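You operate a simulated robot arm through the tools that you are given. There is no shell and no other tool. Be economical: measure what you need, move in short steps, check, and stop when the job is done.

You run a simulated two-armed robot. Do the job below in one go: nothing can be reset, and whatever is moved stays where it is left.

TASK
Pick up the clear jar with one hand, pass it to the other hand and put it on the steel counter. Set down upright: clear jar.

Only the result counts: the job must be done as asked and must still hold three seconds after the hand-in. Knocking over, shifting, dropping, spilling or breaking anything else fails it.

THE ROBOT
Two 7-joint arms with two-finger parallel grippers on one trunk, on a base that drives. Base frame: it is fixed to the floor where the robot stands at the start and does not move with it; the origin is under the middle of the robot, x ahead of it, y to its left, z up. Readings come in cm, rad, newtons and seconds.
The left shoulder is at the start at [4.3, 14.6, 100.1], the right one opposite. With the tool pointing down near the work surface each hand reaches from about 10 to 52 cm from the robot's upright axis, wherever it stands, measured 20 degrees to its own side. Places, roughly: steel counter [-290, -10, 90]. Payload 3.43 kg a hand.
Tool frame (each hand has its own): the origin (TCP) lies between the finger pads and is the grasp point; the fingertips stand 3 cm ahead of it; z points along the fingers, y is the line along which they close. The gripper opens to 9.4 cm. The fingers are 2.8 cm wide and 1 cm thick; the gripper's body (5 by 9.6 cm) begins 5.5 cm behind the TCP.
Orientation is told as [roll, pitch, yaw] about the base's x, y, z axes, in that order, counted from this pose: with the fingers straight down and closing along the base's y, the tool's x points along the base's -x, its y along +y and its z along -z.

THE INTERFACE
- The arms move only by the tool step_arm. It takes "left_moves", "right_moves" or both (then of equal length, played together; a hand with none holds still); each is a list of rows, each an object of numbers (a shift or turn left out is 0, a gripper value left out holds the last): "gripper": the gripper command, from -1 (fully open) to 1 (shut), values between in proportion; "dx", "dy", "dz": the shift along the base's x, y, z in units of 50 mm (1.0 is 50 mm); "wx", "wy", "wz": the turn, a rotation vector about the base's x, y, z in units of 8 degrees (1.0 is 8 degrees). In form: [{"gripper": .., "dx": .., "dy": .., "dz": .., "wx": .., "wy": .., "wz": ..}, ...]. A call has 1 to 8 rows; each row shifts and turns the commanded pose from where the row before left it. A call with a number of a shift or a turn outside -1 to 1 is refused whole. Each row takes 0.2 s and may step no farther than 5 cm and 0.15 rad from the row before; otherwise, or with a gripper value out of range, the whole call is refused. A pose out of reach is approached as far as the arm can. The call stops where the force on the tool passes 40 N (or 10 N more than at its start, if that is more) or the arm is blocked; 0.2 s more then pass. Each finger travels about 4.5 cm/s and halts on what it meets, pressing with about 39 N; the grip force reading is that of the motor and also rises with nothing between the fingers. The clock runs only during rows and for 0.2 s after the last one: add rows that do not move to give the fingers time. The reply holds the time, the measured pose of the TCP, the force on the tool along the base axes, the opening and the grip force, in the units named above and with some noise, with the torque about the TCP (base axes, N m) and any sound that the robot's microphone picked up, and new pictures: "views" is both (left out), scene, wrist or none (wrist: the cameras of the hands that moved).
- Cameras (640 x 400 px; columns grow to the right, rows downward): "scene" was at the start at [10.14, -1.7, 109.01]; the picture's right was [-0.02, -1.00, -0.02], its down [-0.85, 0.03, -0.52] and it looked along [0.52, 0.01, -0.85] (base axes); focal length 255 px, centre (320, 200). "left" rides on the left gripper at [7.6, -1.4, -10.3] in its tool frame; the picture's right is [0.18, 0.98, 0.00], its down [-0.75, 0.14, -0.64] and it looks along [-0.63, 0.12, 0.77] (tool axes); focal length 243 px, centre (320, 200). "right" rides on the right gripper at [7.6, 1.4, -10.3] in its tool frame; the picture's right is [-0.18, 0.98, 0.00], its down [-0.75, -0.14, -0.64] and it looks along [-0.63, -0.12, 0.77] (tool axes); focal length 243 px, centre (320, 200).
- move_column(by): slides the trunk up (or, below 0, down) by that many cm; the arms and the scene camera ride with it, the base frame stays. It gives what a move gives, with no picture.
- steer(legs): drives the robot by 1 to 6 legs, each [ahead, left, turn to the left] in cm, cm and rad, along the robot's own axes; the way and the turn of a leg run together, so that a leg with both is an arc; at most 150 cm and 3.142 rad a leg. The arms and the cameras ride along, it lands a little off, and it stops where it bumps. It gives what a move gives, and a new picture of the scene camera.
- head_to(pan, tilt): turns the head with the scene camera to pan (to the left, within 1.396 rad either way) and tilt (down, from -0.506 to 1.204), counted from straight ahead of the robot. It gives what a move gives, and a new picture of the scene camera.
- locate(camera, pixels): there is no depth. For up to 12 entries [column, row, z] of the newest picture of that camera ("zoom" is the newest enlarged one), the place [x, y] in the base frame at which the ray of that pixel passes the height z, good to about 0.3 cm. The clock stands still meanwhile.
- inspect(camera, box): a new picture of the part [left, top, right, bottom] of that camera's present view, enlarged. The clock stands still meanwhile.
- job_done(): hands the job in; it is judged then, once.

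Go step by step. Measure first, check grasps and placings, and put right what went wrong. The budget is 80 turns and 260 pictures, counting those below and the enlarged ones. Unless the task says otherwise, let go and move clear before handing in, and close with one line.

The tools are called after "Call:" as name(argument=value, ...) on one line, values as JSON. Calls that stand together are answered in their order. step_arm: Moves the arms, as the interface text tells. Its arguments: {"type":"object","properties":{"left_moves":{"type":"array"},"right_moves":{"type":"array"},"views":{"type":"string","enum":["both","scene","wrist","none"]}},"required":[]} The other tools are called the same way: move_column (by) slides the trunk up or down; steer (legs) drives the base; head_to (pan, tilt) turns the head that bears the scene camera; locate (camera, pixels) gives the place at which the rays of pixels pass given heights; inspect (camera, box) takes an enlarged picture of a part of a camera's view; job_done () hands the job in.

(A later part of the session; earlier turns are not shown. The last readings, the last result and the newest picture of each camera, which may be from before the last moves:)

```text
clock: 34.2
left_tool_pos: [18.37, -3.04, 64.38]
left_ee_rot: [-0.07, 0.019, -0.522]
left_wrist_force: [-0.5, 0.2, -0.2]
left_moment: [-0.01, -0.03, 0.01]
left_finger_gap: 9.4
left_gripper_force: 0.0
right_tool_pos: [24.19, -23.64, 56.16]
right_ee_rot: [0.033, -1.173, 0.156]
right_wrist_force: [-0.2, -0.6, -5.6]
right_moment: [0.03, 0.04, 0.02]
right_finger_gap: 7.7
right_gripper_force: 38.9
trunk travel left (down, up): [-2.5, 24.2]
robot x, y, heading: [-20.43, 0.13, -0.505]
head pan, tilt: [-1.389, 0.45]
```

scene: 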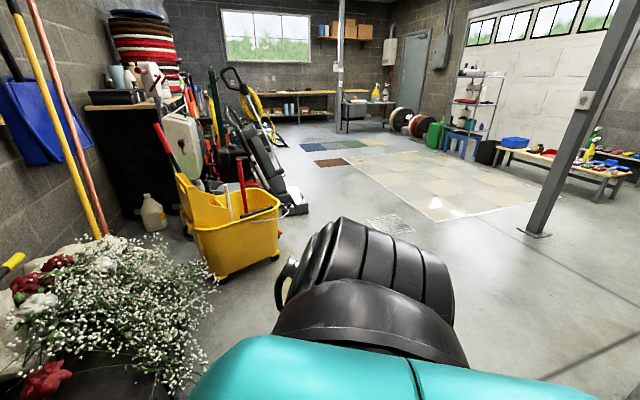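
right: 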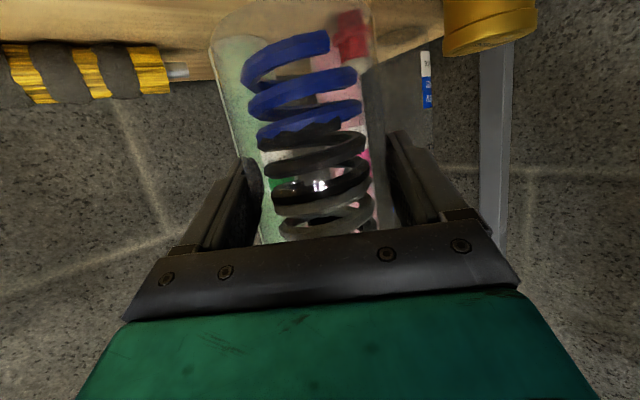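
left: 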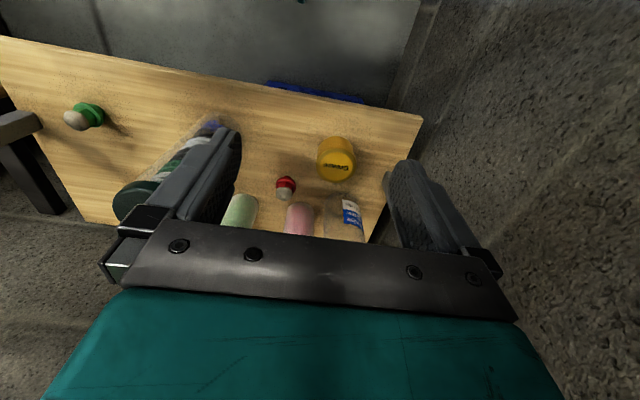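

The right side (toward the drain) is open floor. I'll slide 40 cm to the right, away from wall and bench, then turn further to see behind.

Call:
steer(legs=[[0, -40, 0], [0, 0, -0.9]])

Call:
head_to(pan=-1.39, tilt=0.45)

```text
clock: 36.3
left_tool_pos: [11.13, -30.18, 64.41]
left_ee_rot: [-0.07, 0.021, -0.529]
left_wrist_force: [0.4, 0.0, -0.1]
left_moment: [0.0, -0.02, -0.01]
left_finger_gap: 9.42
left_gripper_force: 0.1
right_tool_pos: [16.64, -50.87, 55.87]
right_ee_rot: [0.03, -1.169, 0.148]
right_wrist_force: [0.2, -0.4, -6.0]
right_moment: [0.02, 0.03, -0.01]
right_finger_gap: 7.7
right_gripper_force: 39.2
trunk travel left (down, up): [-2.5, 24.2]
robot x, y, heading: [-27.84, -27.14, -0.511]
head pan, tilt: [-1.389, 0.45]
stopped in leg 1: the robot was blocked; the commanded pose is now the measured one
```

scene: 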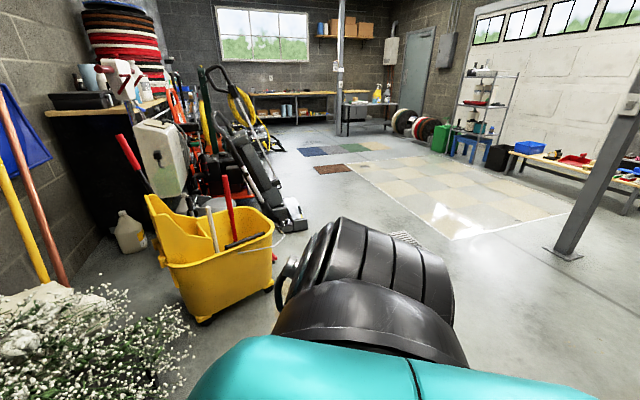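

```text
clock: 36.9
left_tool_pos: [11.06, -30.27, 64.41]
left_ee_rot: [-0.069, 0.02, -0.528]
left_wrist_force: [-0.5, -0.4, -0.3]
left_moment: [0.01, -0.02, -0.03]
left_finger_gap: 9.37
left_gripper_force: 0.1
right_tool_pos: [16.62, -50.8, 56.08]
right_ee_rot: [0.032, -1.173, 0.149]
right_wrist_force: [1.1, -0.9, -5.2]
right_moment: [0.04, 0.01, 0.0]
right_finger_gap: 7.7
right_gripper_force: 39.2
trunk travel left (down, up): [-2.5, 24.2]
robot x, y, heading: [-27.91, -27.19, -0.512]
head pan, tilt: [-1.389, 0.45]
```

scene: 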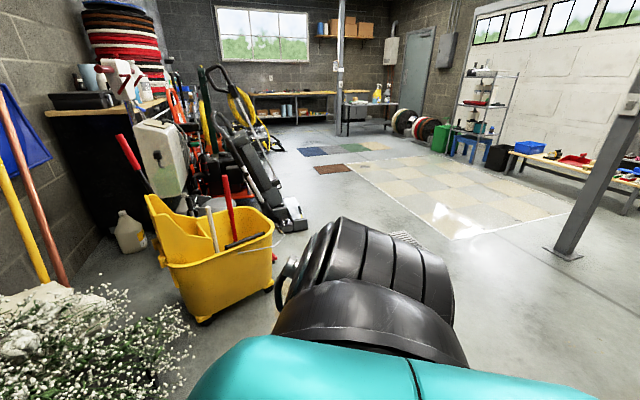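

Blocked again after 31 cm. I'll look at the front right for what it met.

Call:
head_to(pan=-0.6, tilt=0.9)

Call:
head_to(pan=0.6, tilt=0.9)

```text
clock: 38.0
left_tool_pos: [11.19, -30.1, 64.34]
left_ee_rot: [-0.071, 0.018, -0.525]
left_wrist_force: [-1.1, -0.2, -0.5]
left_moment: [0.03, 0.03, 0.01]
left_finger_gap: 9.38
left_gripper_force: 0.0
right_tool_pos: [16.62, -50.82, 56.23]
right_ee_rot: [0.033, -1.173, 0.15]
right_wrist_force: [-0.5, -0.2, -5.5]
right_moment: [0.03, 0.02, 0.02]
right_finger_gap: 7.72
right_gripper_force: 39.0
trunk travel left (down, up): [-2.5, 24.2]
robot x, y, heading: [-27.79, -26.68, -0.509]
head pan, tilt: [-0.6, 0.901]
```

scene: 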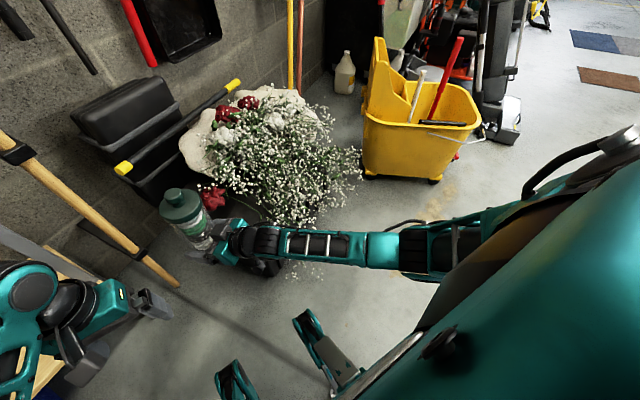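

```text
clock: 39.4
left_tool_pos: [11.13, -30.21, 64.33]
left_ee_rot: [-0.071, 0.018, -0.528]
left_wrist_force: [0.3, 0.1, 0.8]
left_moment: [0.0, -0.02, 0.01]
left_finger_gap: 9.37
left_gripper_force: 0.0
right_tool_pos: [16.72, -50.81, 56.06]
right_ee_rot: [0.032, -1.171, 0.151]
right_wrist_force: [-0.3, 0.3, -5.6]
right_moment: [0.02, 0.03, -0.03]
right_finger_gap: 7.69
right_gripper_force: 39.1
trunk travel left (down, up): [-2.5, 24.2]
robot x, y, heading: [-28.13, -27.0, -0.507]
head pan, tilt: [0.6, 0.901]
```

scene: 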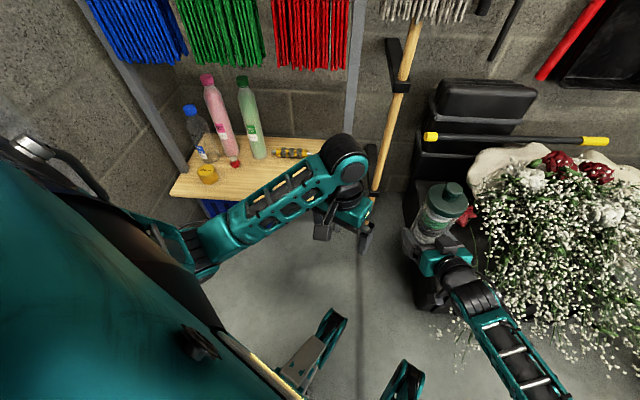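

The right forearm lies against the flowers; nothing looks displaced. I'll shift back left 6 cm and raise the trunk so everything passes above.

Call:
steer(legs=[[0, 7, 0]])

Call:
move_column(by=24)

Call:
head_to(pan=-0.5, tilt=0.9)

```text
clock: 40.4
left_tool_pos: [14.54, -24.05, 64.6]
left_ee_rot: [-0.071, 0.019, -0.526]
left_wrist_force: [-0.4, -0.8, -0.4]
left_moment: [0.0, 0.0, 0.02]
left_finger_gap: 9.4
left_gripper_force: 0.1
right_tool_pos: [20.2, -44.67, 56.01]
right_ee_rot: [0.033, -1.173, 0.151]
right_wrist_force: [0.5, 0.6, -4.8]
right_moment: [-0.04, 0.01, 0.05]
right_finger_gap: 7.71
right_gripper_force: 39.1
trunk travel left (down, up): [-2.5, 24.2]
robot x, y, heading: [-24.1, -20.7, -0.51]
head pan, tilt: [0.6, 0.901]
```

scene: 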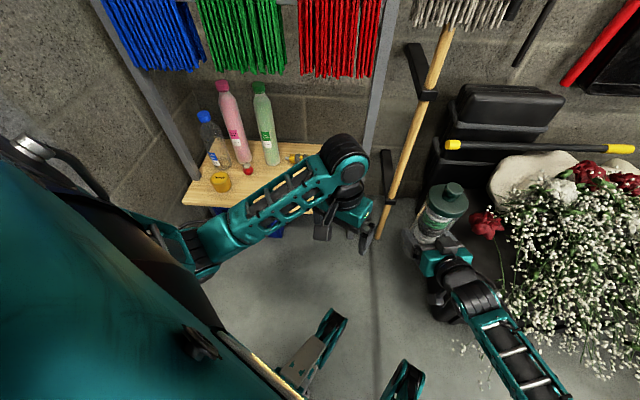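

```text
clock: 42.9
left_tool_pos: [14.57, -24.0, 88.45]
left_ee_rot: [-0.07, 0.018, -0.526]
left_wrist_force: [0.3, 0.3, -0.6]
left_moment: [-0.01, -0.01, -0.01]
left_finger_gap: 9.38
left_gripper_force: 0.0
right_tool_pos: [20.27, -44.73, 80.04]
right_ee_rot: [0.031, -1.172, 0.15]
right_wrist_force: [0.7, -0.5, -5.8]
right_moment: [-0.02, 0.02, 0.0]
right_finger_gap: 7.71
right_gripper_force: 38.9
trunk travel left (down, up): [-26.5, 0.2]
robot x, y, heading: [-24.55, -20.91, -0.512]
head pan, tilt: [0.6, 0.901]
```

```text
clock: 44.2
left_tool_pos: [14.6, -24.08, 88.42]
left_ee_rot: [-0.07, 0.019, -0.525]
left_wrist_force: [0.2, 1.2, 1.0]
left_moment: [-0.03, 0.03, 0.02]
left_finger_gap: 9.38
left_gripper_force: 0.0
right_tool_pos: [20.14, -44.58, 80.06]
right_ee_rot: [0.031, -1.173, 0.149]
right_wrist_force: [0.7, -0.2, -5.8]
right_moment: [0.0, 0.03, 0.01]
right_finger_gap: 7.72
right_gripper_force: 39.0
trunk travel left (down, up): [-26.5, 0.2]
robot x, y, heading: [-24.27, -20.88, -0.509]
head pan, tilt: [-0.499, 0.901]
```

scene: 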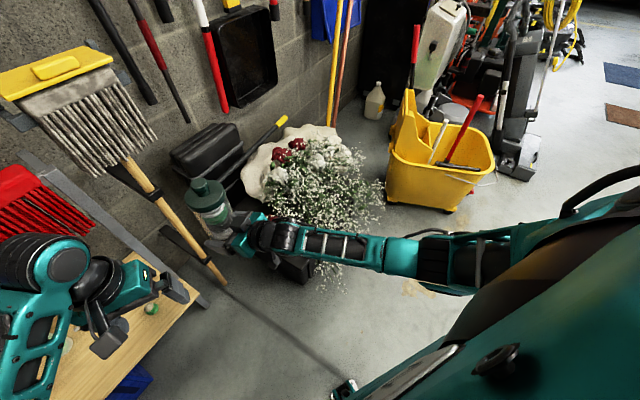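

Raised: the right forearm at z ≈ 80 now clears the flowers. I'll slide right again toward open floor.

Call:
steer(legs=[[0, -40, 0]])

Call:
head_to(pan=-1.39, tilt=0.45)

```text
clock: 46.7
left_tool_pos: [-4.77, -58.66, 88.28]
left_ee_rot: [-0.07, 0.019, -0.522]
left_wrist_force: [-1.3, -0.2, -0.3]
left_moment: [0.03, 0.0, 0.0]
left_finger_gap: 9.4
left_gripper_force: 0.0
right_tool_pos: [0.75, -79.24, 80.18]
right_ee_rot: [0.033, -1.171, 0.155]
right_wrist_force: [0.6, 0.2, -6.3]
right_moment: [0.02, -0.01, -0.01]
right_finger_gap: 7.71
right_gripper_force: 39.0
trunk travel left (down, up): [-26.5, 0.2]
robot x, y, heading: [-43.71, -55.69, -0.514]
head pan, tilt: [-0.499, 0.901]
```

scene: 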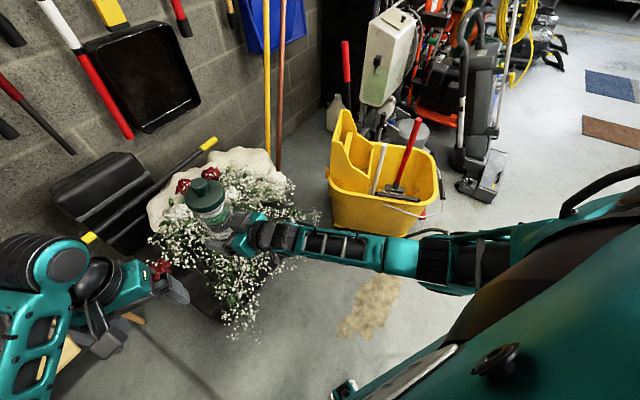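

```text
clock: 47.9
left_tool_pos: [-4.89, -58.71, 88.44]
left_ee_rot: [-0.07, 0.02, -0.521]
left_wrist_force: [0.3, 0.1, -0.1]
left_moment: [0.02, 0.03, 0.01]
left_finger_gap: 9.39
left_gripper_force: 0.1
right_tool_pos: [0.82, -79.31, 80.13]
right_ee_rot: [0.029, -1.172, 0.153]
right_wrist_force: [0.4, -0.4, -5.6]
right_moment: [-0.02, 0.02, -0.05]
right_finger_gap: 7.73
right_gripper_force: 39.2
trunk travel left (down, up): [-26.5, 0.2]
robot x, y, heading: [-43.48, -55.45, -0.505]
head pan, tilt: [-1.389, 0.45]
```

scene: 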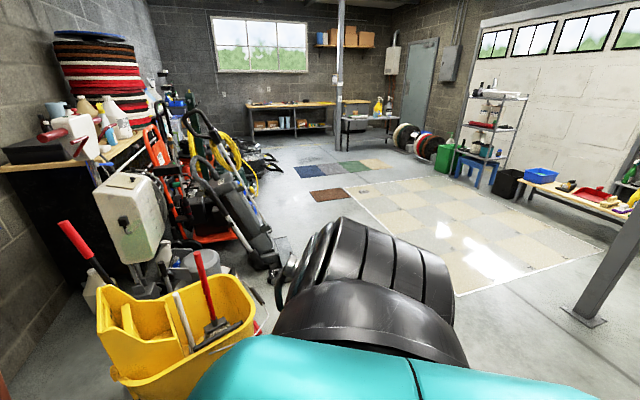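

Clear so far. I'll measure the post and bucket distances before turning.

Call:
locate(camera="scene", pixels=[[580, 318, 0], [140, 395, 20], [195, 255, 80], [60, 225, 80], [500, 340, 0], [255, 265, 0], [340, 215, 0], [560, 300, 0]])

Call:
steer(legs=[[0, 0, -0.8]])

```text
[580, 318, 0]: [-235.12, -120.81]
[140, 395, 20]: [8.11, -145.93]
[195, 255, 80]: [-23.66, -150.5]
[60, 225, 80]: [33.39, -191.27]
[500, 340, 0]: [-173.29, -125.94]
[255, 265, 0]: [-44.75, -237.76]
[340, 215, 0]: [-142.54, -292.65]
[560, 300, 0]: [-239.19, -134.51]
```

```text
clock: 50.4
left_tool_pos: [-18.83, -85.44, 88.4]
left_ee_rot: [-0.07, 0.019, -1.315]
left_wrist_force: [-0.3, 0.0, 0.2]
left_moment: [-0.03, -0.02, 0.0]
left_finger_gap: 9.41
left_gripper_force: 0.0
right_tool_pos: [-29.51, -103.97, 80.1]
right_ee_rot: [0.032, -1.172, -0.639]
right_wrist_force: [-0.2, 0.4, -5.7]
right_moment: [0.01, 0.02, 0.04]
right_finger_gap: 7.7
right_gripper_force: 39.0
trunk travel left (down, up): [-26.5, 0.2]
robot x, y, heading: [-43.86, -55.26, -1.299]
head pan, tilt: [-1.389, 0.45]
```

scene: 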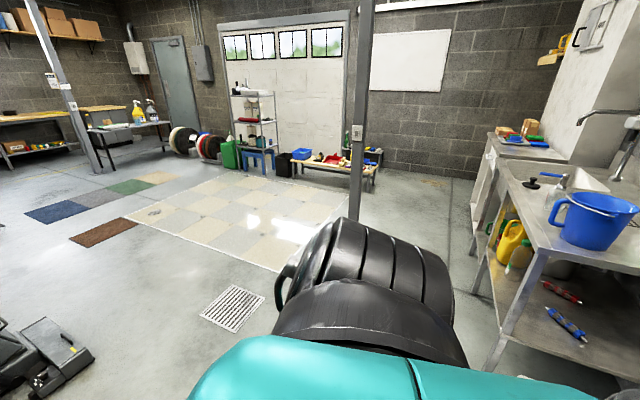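

Now a steel sink table and another counter beyond it appear on the right. I'll measure them.

Call:
locate(camera="scene", pixels=[[600, 245, 90], [515, 300, 90], [485, 215, 90], [480, 135, 90], [560, 160, 90], [500, 165, 90], [360, 218, 0], [500, 155, 90], [620, 180, 90], [545, 295, 90]])

Call:
steer(legs=[[0, 0, -0.9]])

Call:
head_to(pan=-0.9, tilt=0.5)

```text
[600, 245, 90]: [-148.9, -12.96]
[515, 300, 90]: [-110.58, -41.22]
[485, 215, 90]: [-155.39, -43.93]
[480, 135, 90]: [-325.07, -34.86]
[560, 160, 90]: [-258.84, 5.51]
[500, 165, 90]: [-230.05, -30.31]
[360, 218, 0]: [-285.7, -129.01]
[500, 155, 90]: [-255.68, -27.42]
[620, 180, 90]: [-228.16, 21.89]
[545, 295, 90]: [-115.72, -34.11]
```

```text
clock: 53.1
left_tool_pos: [-51.56, -93.91, 88.38]
left_ee_rot: [-0.07, 0.019, -2.218]
left_wrist_force: [0.0, -0.3, -0.2]
left_moment: [0.0, -0.02, 0.01]
left_finger_gap: 9.4
left_gripper_force: 0.0
right_tool_pos: [-72.83, -96.91, 80.11]
right_ee_rot: [0.035, -1.17, -1.542]
right_wrist_force: [-0.3, -0.3, -5.4]
right_moment: [0.03, 0.0, 0.03]
right_finger_gap: 7.69
right_gripper_force: 38.9
trunk travel left (down, up): [-26.5, 0.2]
robot x, y, heading: [-43.86, -55.38, -2.199]
head pan, tilt: [-1.389, 0.45]
```

scene: 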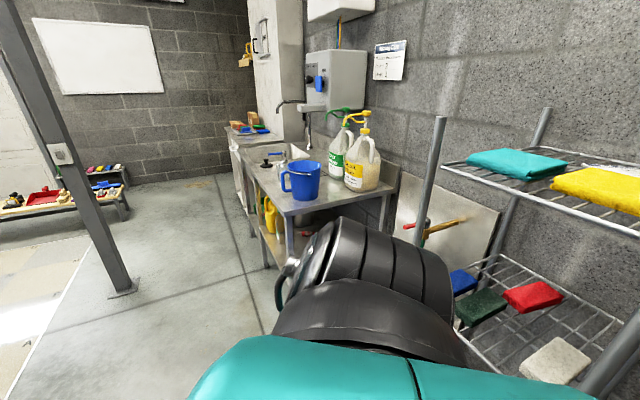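

```text
clock: 54.0
left_tool_pos: [-51.75, -93.76, 88.42]
left_ee_rot: [-0.069, 0.02, -2.217]
left_wrist_force: [0.0, -0.3, 0.6]
left_moment: [0.0, -0.01, 0.0]
left_finger_gap: 9.42
left_gripper_force: 0.1
right_tool_pos: [-72.76, -96.87, 80.1]
right_ee_rot: [0.033, -1.171, -1.542]
right_wrist_force: [-0.6, -0.1, -6.0]
right_moment: [0.0, 0.04, -0.01]
right_finger_gap: 7.73
right_gripper_force: 38.6
trunk travel left (down, up): [-26.5, 0.2]
robot x, y, heading: [-43.74, -55.5, -2.201]
head pan, tilt: [-0.901, 0.499]
```

scene: 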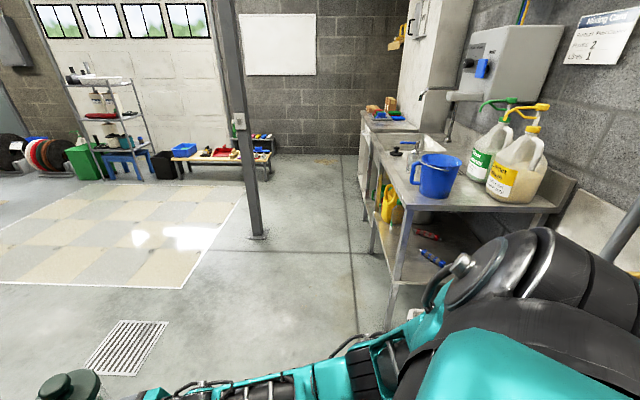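

The sink table spans x ≈ -110…-230, and the farther steel counter with small boxes lies beyond. I'll zoom on it and measure.

Call:
inspect(camera="scene", box=[330, 80, 490, 200])

Call:
locate(camera="scene", pixels=[[258, 237, 0], [372, 132, 90], [418, 132, 90], [365, 112, 90], [390, 112, 90], [378, 152, 90], [410, 208, 90], [385, 165, 90], [405, 105, 90], [245, 200, 40]])

```text
3.33 times, centred on (410, 140) of scene
```

zoom: 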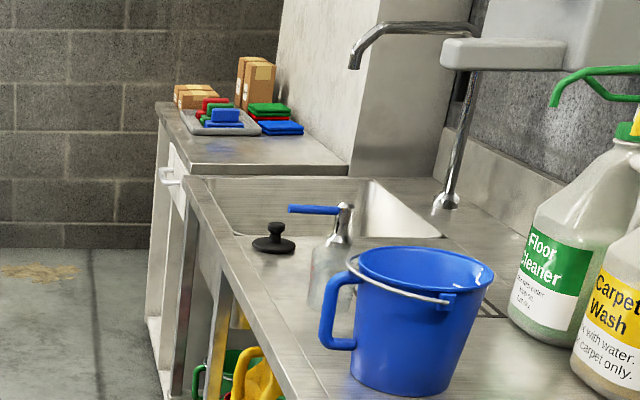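

```text
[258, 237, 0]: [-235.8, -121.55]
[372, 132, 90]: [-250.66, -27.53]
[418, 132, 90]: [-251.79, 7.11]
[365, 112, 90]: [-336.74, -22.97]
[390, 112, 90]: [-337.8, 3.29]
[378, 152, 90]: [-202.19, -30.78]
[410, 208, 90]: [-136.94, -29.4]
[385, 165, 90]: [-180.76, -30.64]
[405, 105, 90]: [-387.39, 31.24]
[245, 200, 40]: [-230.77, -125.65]
```

The steel counter (x ≈ -250…-340, front edge y ≈ -28) has clear space at its near end. I'll do the handover here in open floor: first turn to face -y so the axes line up.

Call:
steer(legs=[[0, 0, 0.63]])

Call:
head_to(pan=0, tilt=0.8)

```text
clock: 56.1
left_tool_pos: [-27.91, -91.29, 88.29]
left_ee_rot: [-0.07, 0.018, -1.596]
left_wrist_force: [0.4, 0.0, -0.7]
left_moment: [-0.03, -0.03, -0.01]
left_finger_gap: 9.39
left_gripper_force: 0.0
right_tool_pos: [-43.25, -106.01, 80.21]
right_ee_rot: [0.03, -1.172, -0.918]
right_wrist_force: [1.2, -0.5, -5.3]
right_moment: [0.04, 0.02, 0.02]
right_finger_gap: 7.72
right_gripper_force: 39.4
trunk travel left (down, up): [-26.5, 0.2]
robot x, y, heading: [-43.99, -55.79, -1.578]
head pan, tilt: [-0.901, 0.499]
```

scene: 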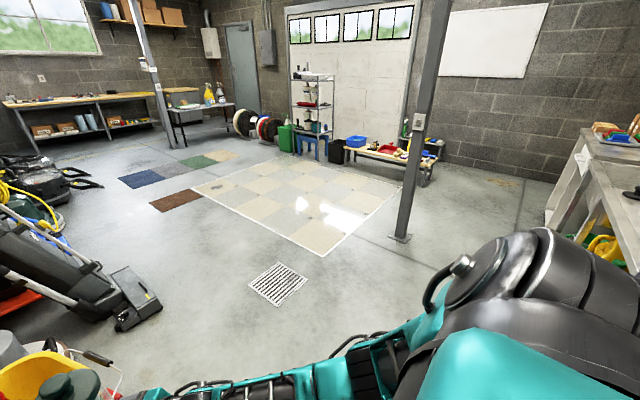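

```text
clock: 57.3
left_tool_pos: [-27.89, -91.22, 88.45]
left_ee_rot: [-0.069, 0.017, -1.596]
left_wrist_force: [0.9, -0.1, -0.3]
left_moment: [0.0, -0.04, 0.0]
left_finger_gap: 9.4
left_gripper_force: 0.0
right_tool_pos: [-43.27, -106.14, 80.07]
right_ee_rot: [0.032, -1.173, -0.919]
right_wrist_force: [0.0, -0.5, -6.1]
right_moment: [0.02, 0.03, 0.06]
right_finger_gap: 7.72
right_gripper_force: 39.2
trunk travel left (down, up): [-26.5, 0.2]
robot x, y, heading: [-43.98, -55.61, -1.581]
head pan, tilt: [0.0, 0.799]
```

scene: 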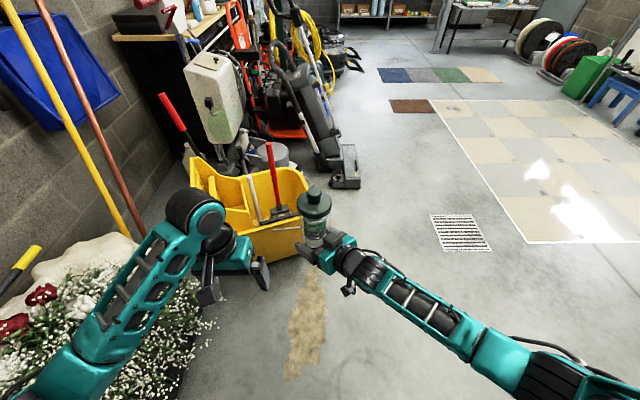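

The space around the hands is free. I'll tilt the left hand forward (here about the base's x axis).

Call:
step_arm(left_moves=[{"gripper": -1, "wx": -1}, {"wx": -1}, {"wx": -1}, {"wx": -1}, {"wx": -1}, {"wx": -1}, {"wx": -1}, {"wx": -1}], views="none")

Call:
step_arm(left_moves=[{"wx": -0.8}, {"wz": -1}, {"wz": -1}, {"wz": -1}, {"wz": -1}, {"wz": -0.7}, {}], views="both")

```text
clock: 59.1
left_tool_pos: [-27.86, -91.14, 88.4]
left_ee_rot: [-0.019, -1.098, -1.624]
left_wrist_force: [0.4, -0.2, -0.2]
left_moment: [-0.02, 0.01, -0.03]
left_finger_gap: 9.4
left_gripper_force: 0.1
right_tool_pos: [-43.42, -105.91, 80.01]
right_ee_rot: [0.031, -1.172, -0.921]
right_wrist_force: [-0.2, 0.0, -5.1]
right_moment: [0.03, 0.03, 0.01]
right_finger_gap: 7.7
right_gripper_force: 38.5
trunk travel left (down, up): [-26.5, 0.2]
robot x, y, heading: [-44.06, -55.51, -1.578]
head pan, tilt: [0.0, 0.799]
```

```text
clock: 60.7
left_tool_pos: [-27.84, -91.26, 88.21]
left_ee_rot: [-0.007, -1.208, -2.293]
left_wrist_force: [0.1, 0.1, 0.7]
left_moment: [-0.02, -0.02, 0.0]
left_finger_gap: 9.4
left_gripper_force: 0.1
right_tool_pos: [-43.26, -106.02, 80.1]
right_ee_rot: [0.032, -1.169, -0.922]
right_wrist_force: [0.9, -0.2, -5.3]
right_moment: [0.02, -0.01, 0.03]
right_finger_gap: 7.71
right_gripper_force: 39.1
trunk travel left (down, up): [-26.5, 0.2]
robot x, y, heading: [-43.73, -55.14, -1.58]
head pan, tilt: [0.0, 0.799]
```

scene: 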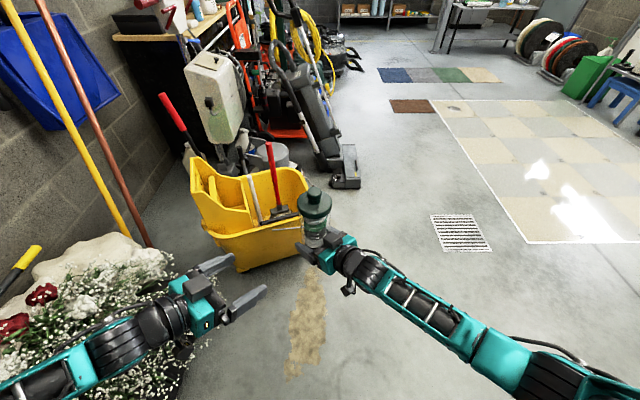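
left: 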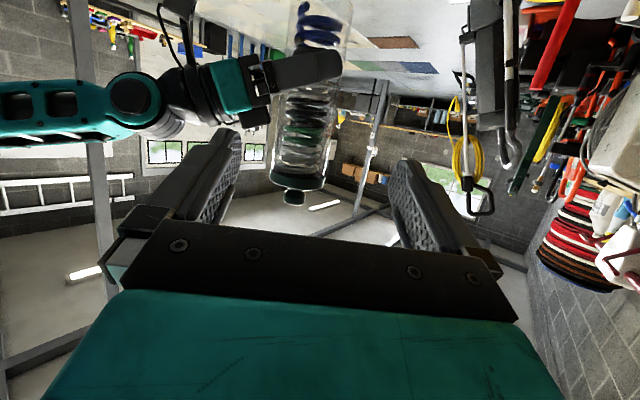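

The left hand points at the jar; the right finger crosses the jar lower down (row ~70 in the left view), so the upper body is free. I'll refine the jar axis position from the images.

Call:
inspect(camera="left", box=[220, 0, 420, 220])

Call:
inspect(camera="scene", box=[270, 160, 370, 300])

Call:
locate(camera="scene", pixels=[[314, 204, 93], [300, 204, 93], [331, 204, 93], [304, 230, 86], [327, 230, 86]])

Call:
locate(camera="left", pixels=[[270, 178, 92], [325, 184, 92], [275, 150, 88], [330, 150, 88], [279, 130, 86], [333, 130, 86]])

```text
1.82 times, centred on (320, 110) of left
```

zoom: 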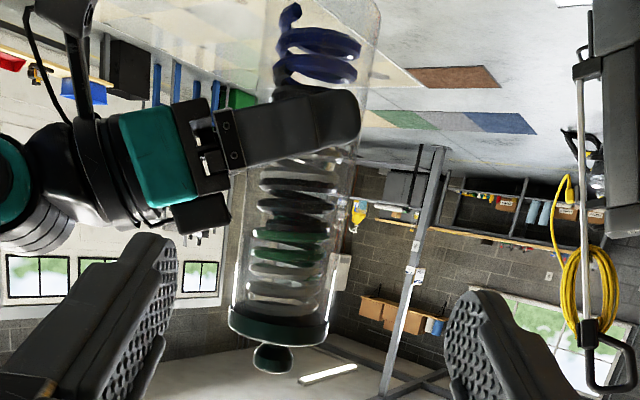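

```text
2.86 times, centred on (320, 230) of scene
```

zoom: 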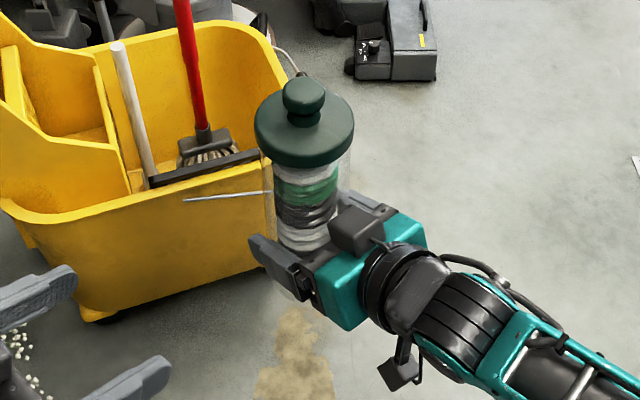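

```text
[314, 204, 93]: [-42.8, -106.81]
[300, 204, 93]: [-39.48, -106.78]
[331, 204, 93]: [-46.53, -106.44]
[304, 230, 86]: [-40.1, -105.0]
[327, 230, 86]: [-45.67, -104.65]
```

```text
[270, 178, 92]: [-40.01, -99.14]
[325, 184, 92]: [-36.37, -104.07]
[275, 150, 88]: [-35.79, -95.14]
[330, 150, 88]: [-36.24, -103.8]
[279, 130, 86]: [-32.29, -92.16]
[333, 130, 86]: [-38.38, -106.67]
```

Scene and left views agree: axis at (-42.8,-106.7), about 1.1 cm off the left hand's line. I'll correct that and advance half-way.

Call:
step_arm(left_moves=[{"dx": -0.17, "dy": 0.15, "dz": -0.08}, {"dx": -0.354, "dy": -0.402}, {"dx": -0.354, "dy": -0.402}, {"dx": -0.354, "dy": -0.402}, {"dx": -0.354, "dy": -0.402}, {}], views="both")

Call:
inspect(camera="scene", box=[250, 160, 370, 300])

```text
clock: 62.1
left_tool_pos: [-35.84, -98.65, 88.14]
left_ee_rot: [-0.007, -1.207, -2.294]
left_wrist_force: [-0.3, -0.1, 0.3]
left_moment: [0.01, 0.02, 0.02]
left_finger_gap: 9.4
left_gripper_force: 0.1
right_tool_pos: [-43.32, -106.12, 80.03]
right_ee_rot: [0.031, -1.172, -0.917]
right_wrist_force: [-0.5, 0.5, -4.9]
right_moment: [0.02, 0.0, 0.01]
right_finger_gap: 7.69
right_gripper_force: 39.6
trunk travel left (down, up): [-26.5, 0.2]
robot x, y, heading: [-43.83, -55.73, -1.577]
head pan, tilt: [0.0, 0.799]
```

scene: 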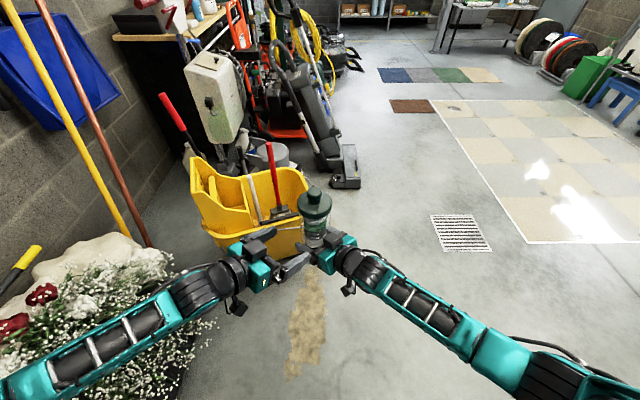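
left: 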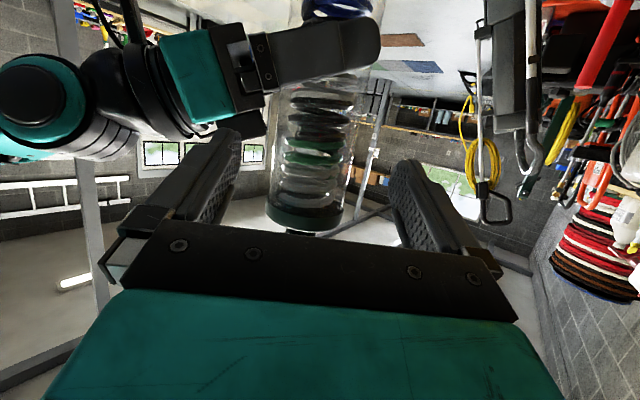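

```text
2.86 times, centred on (310, 230) of scene
```

zoom: 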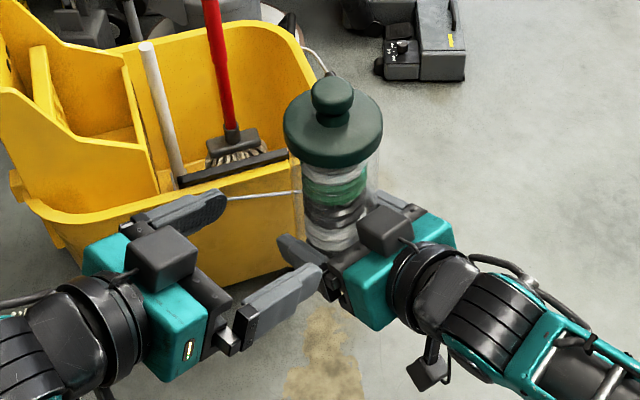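

Lateral alignment is now near zero, 10.6 cm to go. I'll advance 5.5 cm, dropping 0.4 cm to keep clear of the lid.

Call:
step_arm(left_moves=[{"dx": -0.18, "dy": -0.206, "dz": -0.08}, {"dx": -0.18, "dy": -0.206}, {"dx": -0.18, "dy": -0.206}, {"dx": -0.18, "dy": -0.206}, {}], views="both")

Call:
inspect(camera="scene", box=[250, 160, 370, 300])

```text
clock: 63.3
left_tool_pos: [-39.45, -102.57, 87.69]
left_ee_rot: [-0.008, -1.207, -2.293]
left_wrist_force: [6.2, 9.2, 2.9]
left_moment: [0.06, 0.13, -0.68]
left_finger_gap: 9.42
left_gripper_force: 0.0
right_tool_pos: [-43.39, -106.14, 80.02]
right_ee_rot: [0.03, -1.169, -0.921]
right_wrist_force: [-7.9, -9.4, -8.2]
right_moment: [0.56, -0.53, 0.56]
right_finger_gap: 7.72
right_gripper_force: 39.6
trunk travel left (down, up): [-26.5, 0.2]
robot x, y, heading: [-43.91, -55.99, -1.58]
head pan, tilt: [0.0, 0.799]
```

scene: 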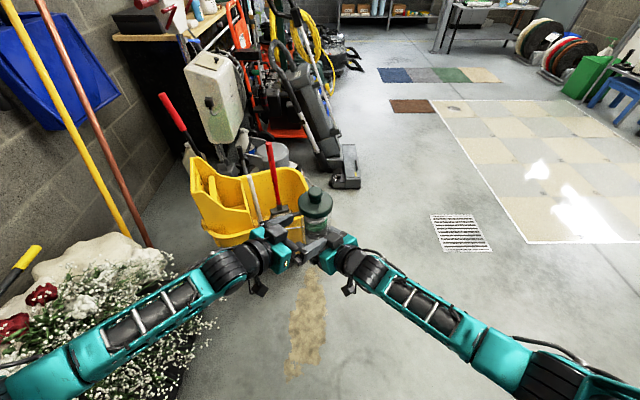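
left: 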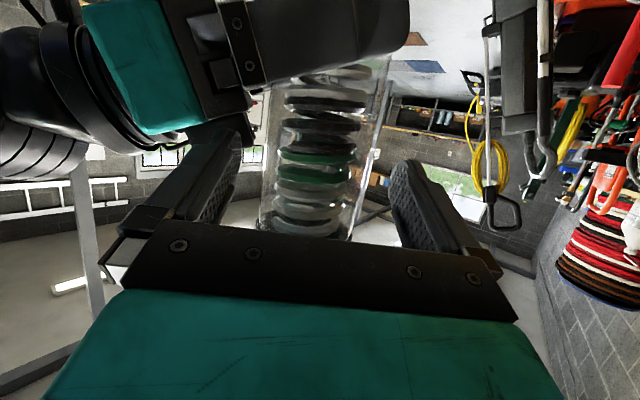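

```text
2.86 times, centred on (310, 230) of scene
```

zoom: 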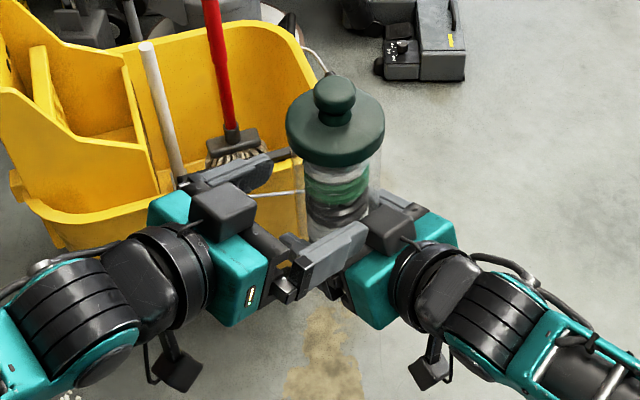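

The left fingertip met the black block on top of the right gripper (11 N on both hands). I'll back off 4 cm and level the left hand to horizontal at z ≈ 89, so its fingers pass above the block and below the lid (underside ≈ 91.5).

Call:
step_arm(left_moves=[{"dx": 0.27, "dy": 0.3}, {"dx": 0.27, "dy": 0.3}, {"dz": 0.28}, {"wx": -0.75, "wy": 0.661}, {"wx": -0.75, "wy": 0.661}, {"wx": -0.45, "wy": 0.4}, {}], views="both")

Call:
inspect(camera="left", box=[120, 0, 440, 220])

```text
clock: 64.9
left_tool_pos: [-36.67, -99.57, 89.02]
left_ee_rot: [-3.114, -1.571, 0.814]
left_wrist_force: [0.8, -0.5, 0.5]
left_moment: [-0.02, 0.0, -0.03]
left_finger_gap: 9.41
left_gripper_force: 0.1
right_tool_pos: [-43.42, -106.03, 80.09]
right_ee_rot: [0.032, -1.171, -0.918]
right_wrist_force: [1.1, -0.2, -6.1]
right_moment: [0.05, 0.05, 0.0]
right_finger_gap: 7.71
right_gripper_force: 39.2
trunk travel left (down, up): [-26.5, 0.2]
robot x, y, heading: [-43.7, -55.63, -1.574]
head pan, tilt: [0.0, 0.799]
```

scene: 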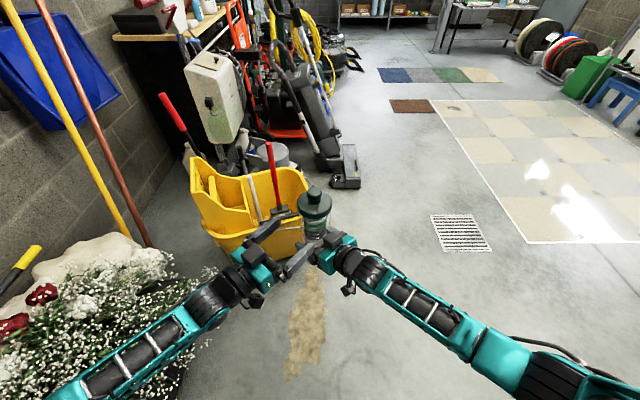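
left: 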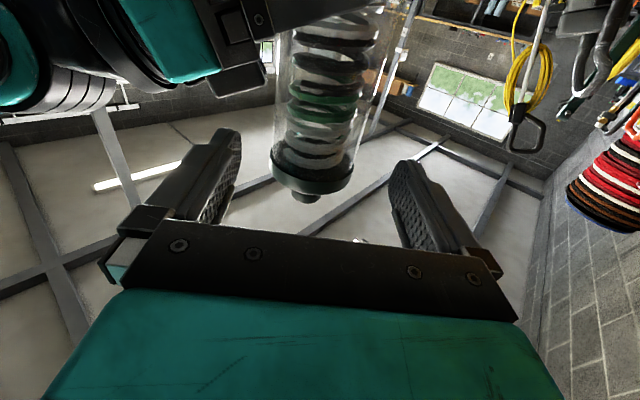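

```text
1.82 times, centred on (280, 110) of left
```

zoom: 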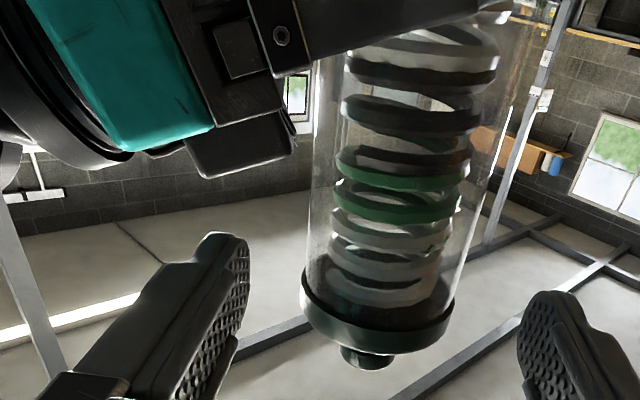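

Now the block's top lies at about z 86.6–87.3 and the lid's underside near 92; the fingers at 89.4 (±1.4) fit between. I'll advance in small steps.

Call:
step_arm(left_moves=[{"dz": 0.08}, {"dx": -0.165, "dy": -0.188}, {"dx": -0.165, "dy": -0.188}, {"dx": -0.165, "dy": -0.188}, {"dx": -0.165, "dy": -0.188}, {}], views="both")

Call:
inspect(camera="scene", box=[250, 160, 370, 300])

```text
clock: 66.3
left_tool_pos: [-40.01, -103.51, 89.35]
left_ee_rot: [-2.246, -1.571, -0.052]
left_wrist_force: [1.0, -0.3, 0.0]
left_moment: [0.01, -0.01, -0.02]
left_finger_gap: 9.4
left_gripper_force: 0.0
right_tool_pos: [-43.32, -105.98, 79.97]
right_ee_rot: [0.031, -1.171, -0.92]
right_wrist_force: [0.2, 0.5, -6.2]
right_moment: [0.04, 0.05, 0.0]
right_finger_gap: 7.71
right_gripper_force: 39.0
trunk travel left (down, up): [-26.5, 0.2]
robot x, y, heading: [-43.98, -55.48, -1.575]
head pan, tilt: [0.0, 0.799]
```

scene: 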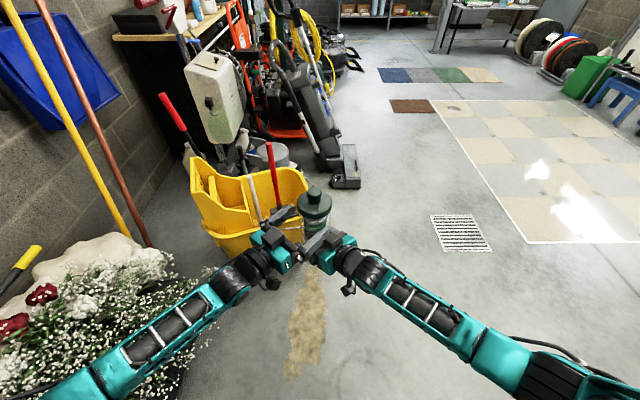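
left: 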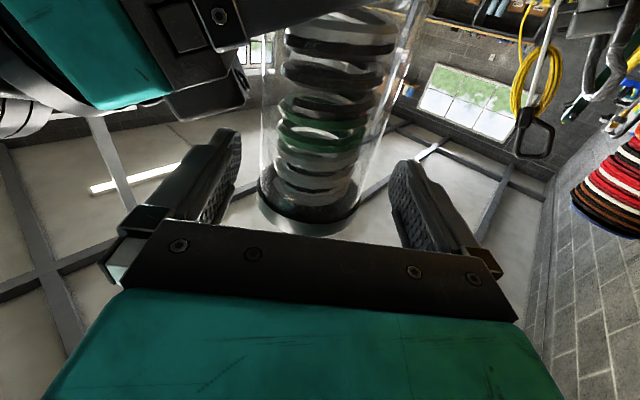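

```text
2.86 times, centred on (310, 230) of scene
```

zoom: 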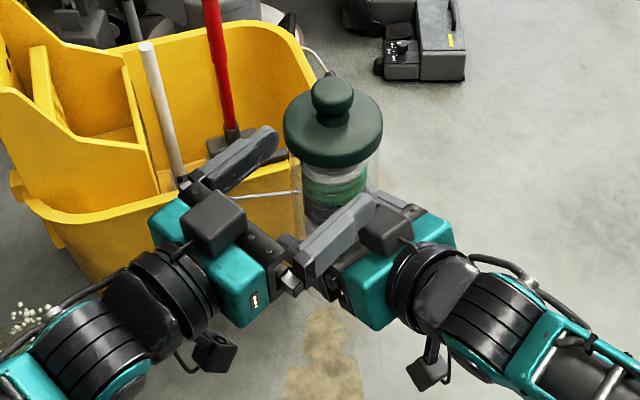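

Passed over the block with no contact. I'll advance the remaining 3.9 cm.

Call:
step_arm(left_moves=[{"dx": -0.132, "dy": -0.145}, {"dx": -0.132, "dy": -0.145}, {"dx": -0.132, "dy": -0.145}, {"dx": -0.132, "dy": -0.145}, {}], views="wrist")

Call:
inspect(camera="scene", box=[250, 160, 370, 300])

```text
clock: 67.5
left_tool_pos: [-42.51, -106.31, 89.44]
left_ee_rot: [-1.957, -1.571, -0.342]
left_wrist_force: [0.0, 0.8, 1.0]
left_moment: [0.0, 0.03, 0.03]
left_finger_gap: 9.41
left_gripper_force: 0.0
right_tool_pos: [-43.3, -106.16, 80.09]
right_ee_rot: [0.033, -1.171, -0.92]
right_wrist_force: [0.3, -0.6, -5.0]
right_moment: [0.05, 0.01, 0.05]
right_finger_gap: 7.69
right_gripper_force: 39.0
trunk travel left (down, up): [-26.5, 0.2]
robot x, y, heading: [-43.39, -56.35, -1.581]
head pan, tilt: [0.0, 0.799]
```

left: 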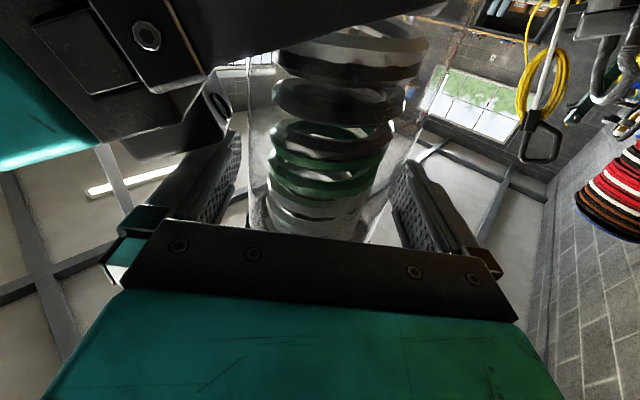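

```text
2.86 times, centred on (310, 230) of scene
```

zoom: 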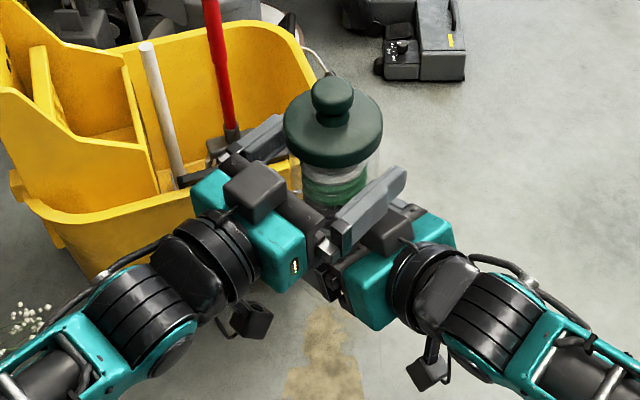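

The left fingers straddle the upper body with no force. I'll close the left gripper while the right keeps holding.

Call:
step_arm(left_moves=[{"gripper": 1}, {}, {}, {}, {}, {}], views="wrist")

Call:
inspect(camera="scene", box=[250, 160, 370, 300])

```text
clock: 68.9
left_tool_pos: [-42.62, -106.25, 89.36]
left_ee_rot: [-2.287, -1.57, -0.017]
left_wrist_force: [-2.7, 2.1, 1.2]
left_moment: [0.17, 0.06, -0.06]
left_finger_gap: 7.72
left_gripper_force: 39.0
right_tool_pos: [-43.28, -106.12, 80.07]
right_ee_rot: [0.033, -1.172, -0.918]
right_wrist_force: [2.1, -1.9, -5.4]
right_moment: [0.08, 0.19, 0.04]
right_finger_gap: 7.72
right_gripper_force: 39.1
trunk travel left (down, up): [-26.5, 0.2]
robot x, y, heading: [-43.87, -55.28, -1.577]
head pan, tilt: [0.0, 0.799]
```

left: 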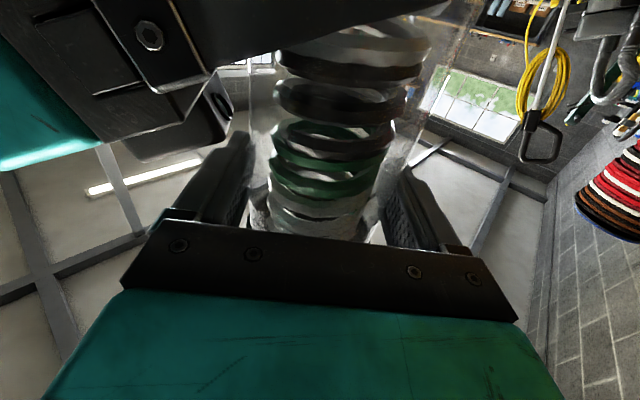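

```text
2.86 times, centred on (310, 230) of scene
```

zoom: 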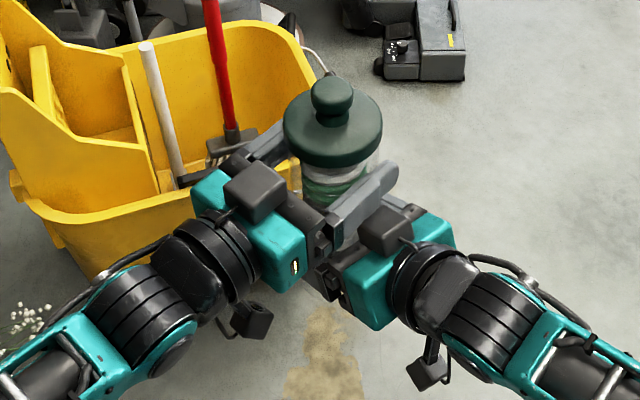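

Both hands hold it (7.72 cm each). Now I'll open the right gripper and check that the left carries the weight.

Call:
step_arm(right_moves=[{"gripper": -0.6}, {"gripper": -1}, {}, {}], views="none")

Call:
step_arm(right_moves=[{"dz": -0.05, "dx": -0.12, "dy": 0.16}, {"dx": -0.18, "dy": 0.24}, {"dx": -0.24, "dy": 0.32}, {"dx": -0.3, "dy": 0.4}, {"dx": -0.3, "dy": 0.4}, {}], views="both")

```text
clock: 69.9
left_tool_pos: [-42.61, -106.33, 89.35]
left_ee_rot: [-0.923, -1.57, -1.376]
left_wrist_force: [0.1, -0.9, 0.1]
left_moment: [0.06, -0.02, 0.02]
left_finger_gap: 7.71
left_gripper_force: 39.3
right_tool_pos: [-43.3, -106.06, 80.05]
right_ee_rot: [0.035, -1.17, -0.919]
right_wrist_force: [-0.5, -0.6, -0.1]
right_moment: [0.0, 0.0, 0.03]
right_finger_gap: 9.4
right_gripper_force: 0.0
trunk travel left (down, up): [-26.5, 0.2]
robot x, y, heading: [-43.7, -55.48, -1.579]
head pan, tilt: [0.0, 0.799]
```

```text
clock: 71.3
left_tool_pos: [-42.59, -106.21, 89.27]
left_ee_rot: [-1.828, -1.57, -0.473]
left_wrist_force: [0.3, 0.4, -0.2]
left_moment: [-0.02, -0.02, 0.02]
left_finger_gap: 7.71
left_gripper_force: 39.2
right_tool_pos: [-49.01, -98.43, 79.93]
right_ee_rot: [0.032, -1.171, -0.921]
right_wrist_force: [0.6, 0.4, -0.9]
right_moment: [0.0, -0.02, 0.02]
right_finger_gap: 9.4
right_gripper_force: 0.0
trunk travel left (down, up): [-26.5, 0.2]
robot x, y, heading: [-43.34, -55.41, -1.576]
head pan, tilt: [0.0, 0.799]
```

scene: 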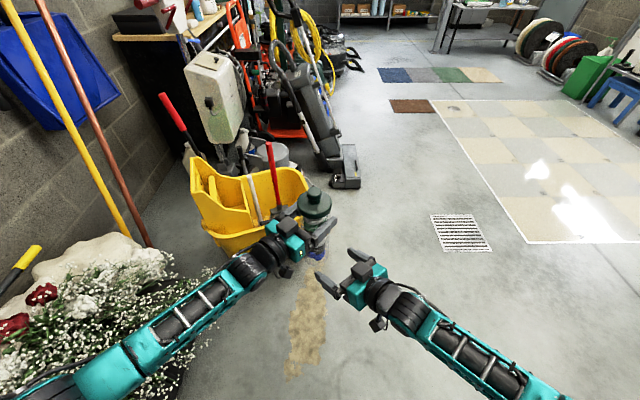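
right: 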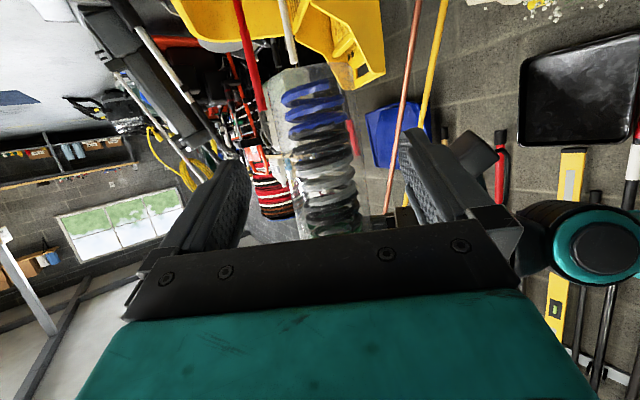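

The right hand is clear and the left holds the jar, though its force reading shows no weight. I'll inspect closely.

Call:
inspect(camera="scene", box=[250, 160, 390, 300])

Call:
step_arm(left_moves=[{"dz": 0.2}, {"dz": 0.2}, {}], views="both")

```text
2.86 times, centred on (320, 230) of scene
```

zoom: 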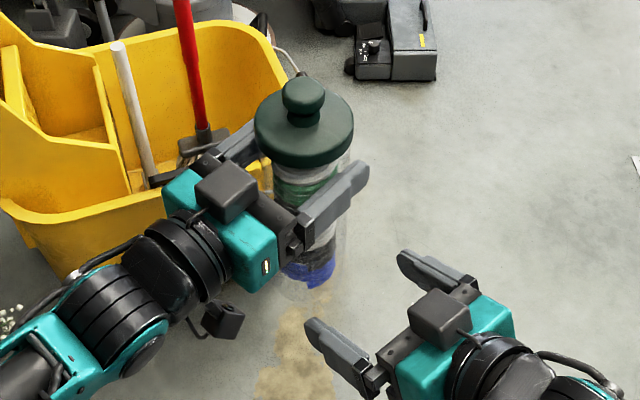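

```text
clock: 72.1
left_tool_pos: [-42.52, -106.41, 91.41]
left_ee_rot: [-2.44, -1.572, 0.14]
left_wrist_force: [0.4, -0.3, -4.9]
left_moment: [0.01, -0.04, -0.03]
left_finger_gap: 7.7
left_gripper_force: 39.2
right_tool_pos: [-49.05, -98.23, 79.89]
right_ee_rot: [0.032, -1.172, -0.917]
right_wrist_force: [-0.3, 0.3, 0.0]
right_moment: [0.03, 0.02, 0.0]
right_finger_gap: 9.41
right_gripper_force: 0.1
trunk travel left (down, up): [-26.5, 0.2]
robot x, y, heading: [-43.49, -55.52, -1.577]
head pan, tilt: [0.0, 0.799]
```

scene: 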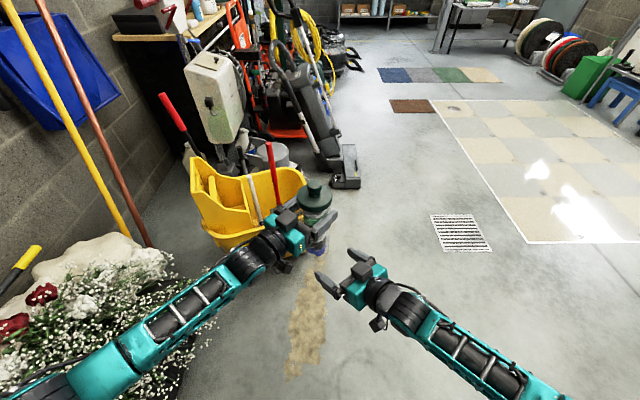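
left: 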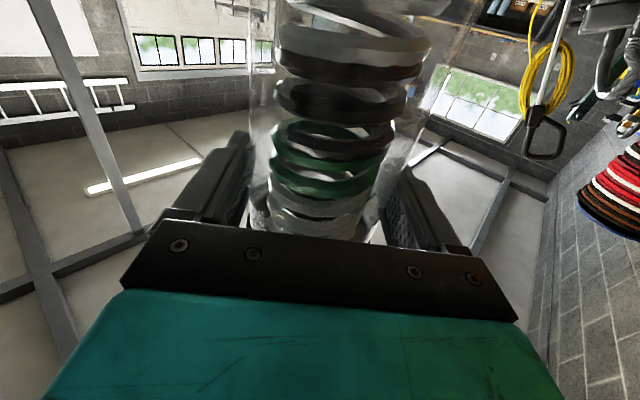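

The left now reads 4.9 N and the jar moved up with it: the handover is good. I'll raise both hands well above the counter's height, moving the right one aside.

Call:
step_arm(left_moves=[{"dz": 0.5}, {"dz": 0.6}, {"dz": 0.7}, {"dz": 0.7}, {"dz": 0.7}, {"dz": 0.7}, {"dz": 0.6}, {}], right_moves=[{"dx": -0.3, "dy": 0.3, "dz": 0.6}, {"dx": -0.3, "dy": 0.3, "dz": 0.7}, {"dx": -0.3, "dy": 0.3, "dz": 0.7}, {"dx": -0.3, "dy": 0.3, "dz": 0.7}, {"dx": -0.3, "dy": 0.3, "dz": 0.7}, {"dx": -0.3, "dy": 0.3, "dz": 0.7}, {"dx": -0.2, "dy": 0.2, "dz": 0.7}, {"dz": 0.7}], views="scene")

```text
clock: 73.9
left_tool_pos: [-42.6, -106.3, 113.96]
left_ee_rot: [-1.443, -1.568, -0.857]
left_wrist_force: [-0.5, 0.0, -4.9]
left_moment: [0.0, 0.0, -0.03]
left_finger_gap: 7.7
left_gripper_force: 39.6
right_tool_pos: [-60.28, -92.21, 104.33]
right_ee_rot: [0.034, -1.172, -0.921]
right_wrist_force: [0.5, -0.1, 0.2]
right_moment: [-0.01, -0.01, -0.01]
right_finger_gap: 9.4
right_gripper_force: 0.0
right hand out of reach, approached as far as the arm can: row 7, 8
trunk travel left (down, up): [-26.5, 0.2]
robot x, y, heading: [-43.58, -55.32, -1.572]
head pan, tilt: [0.0, 0.799]
```

scene: 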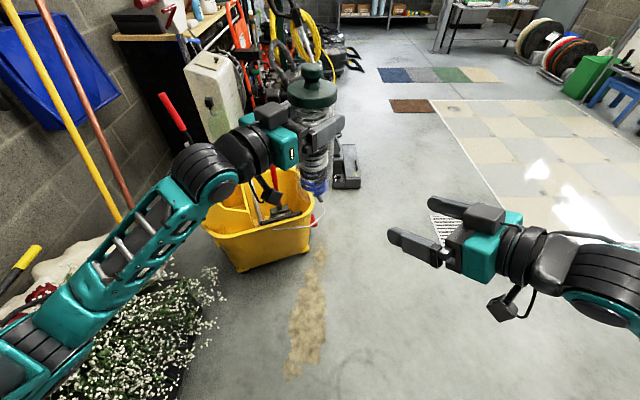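

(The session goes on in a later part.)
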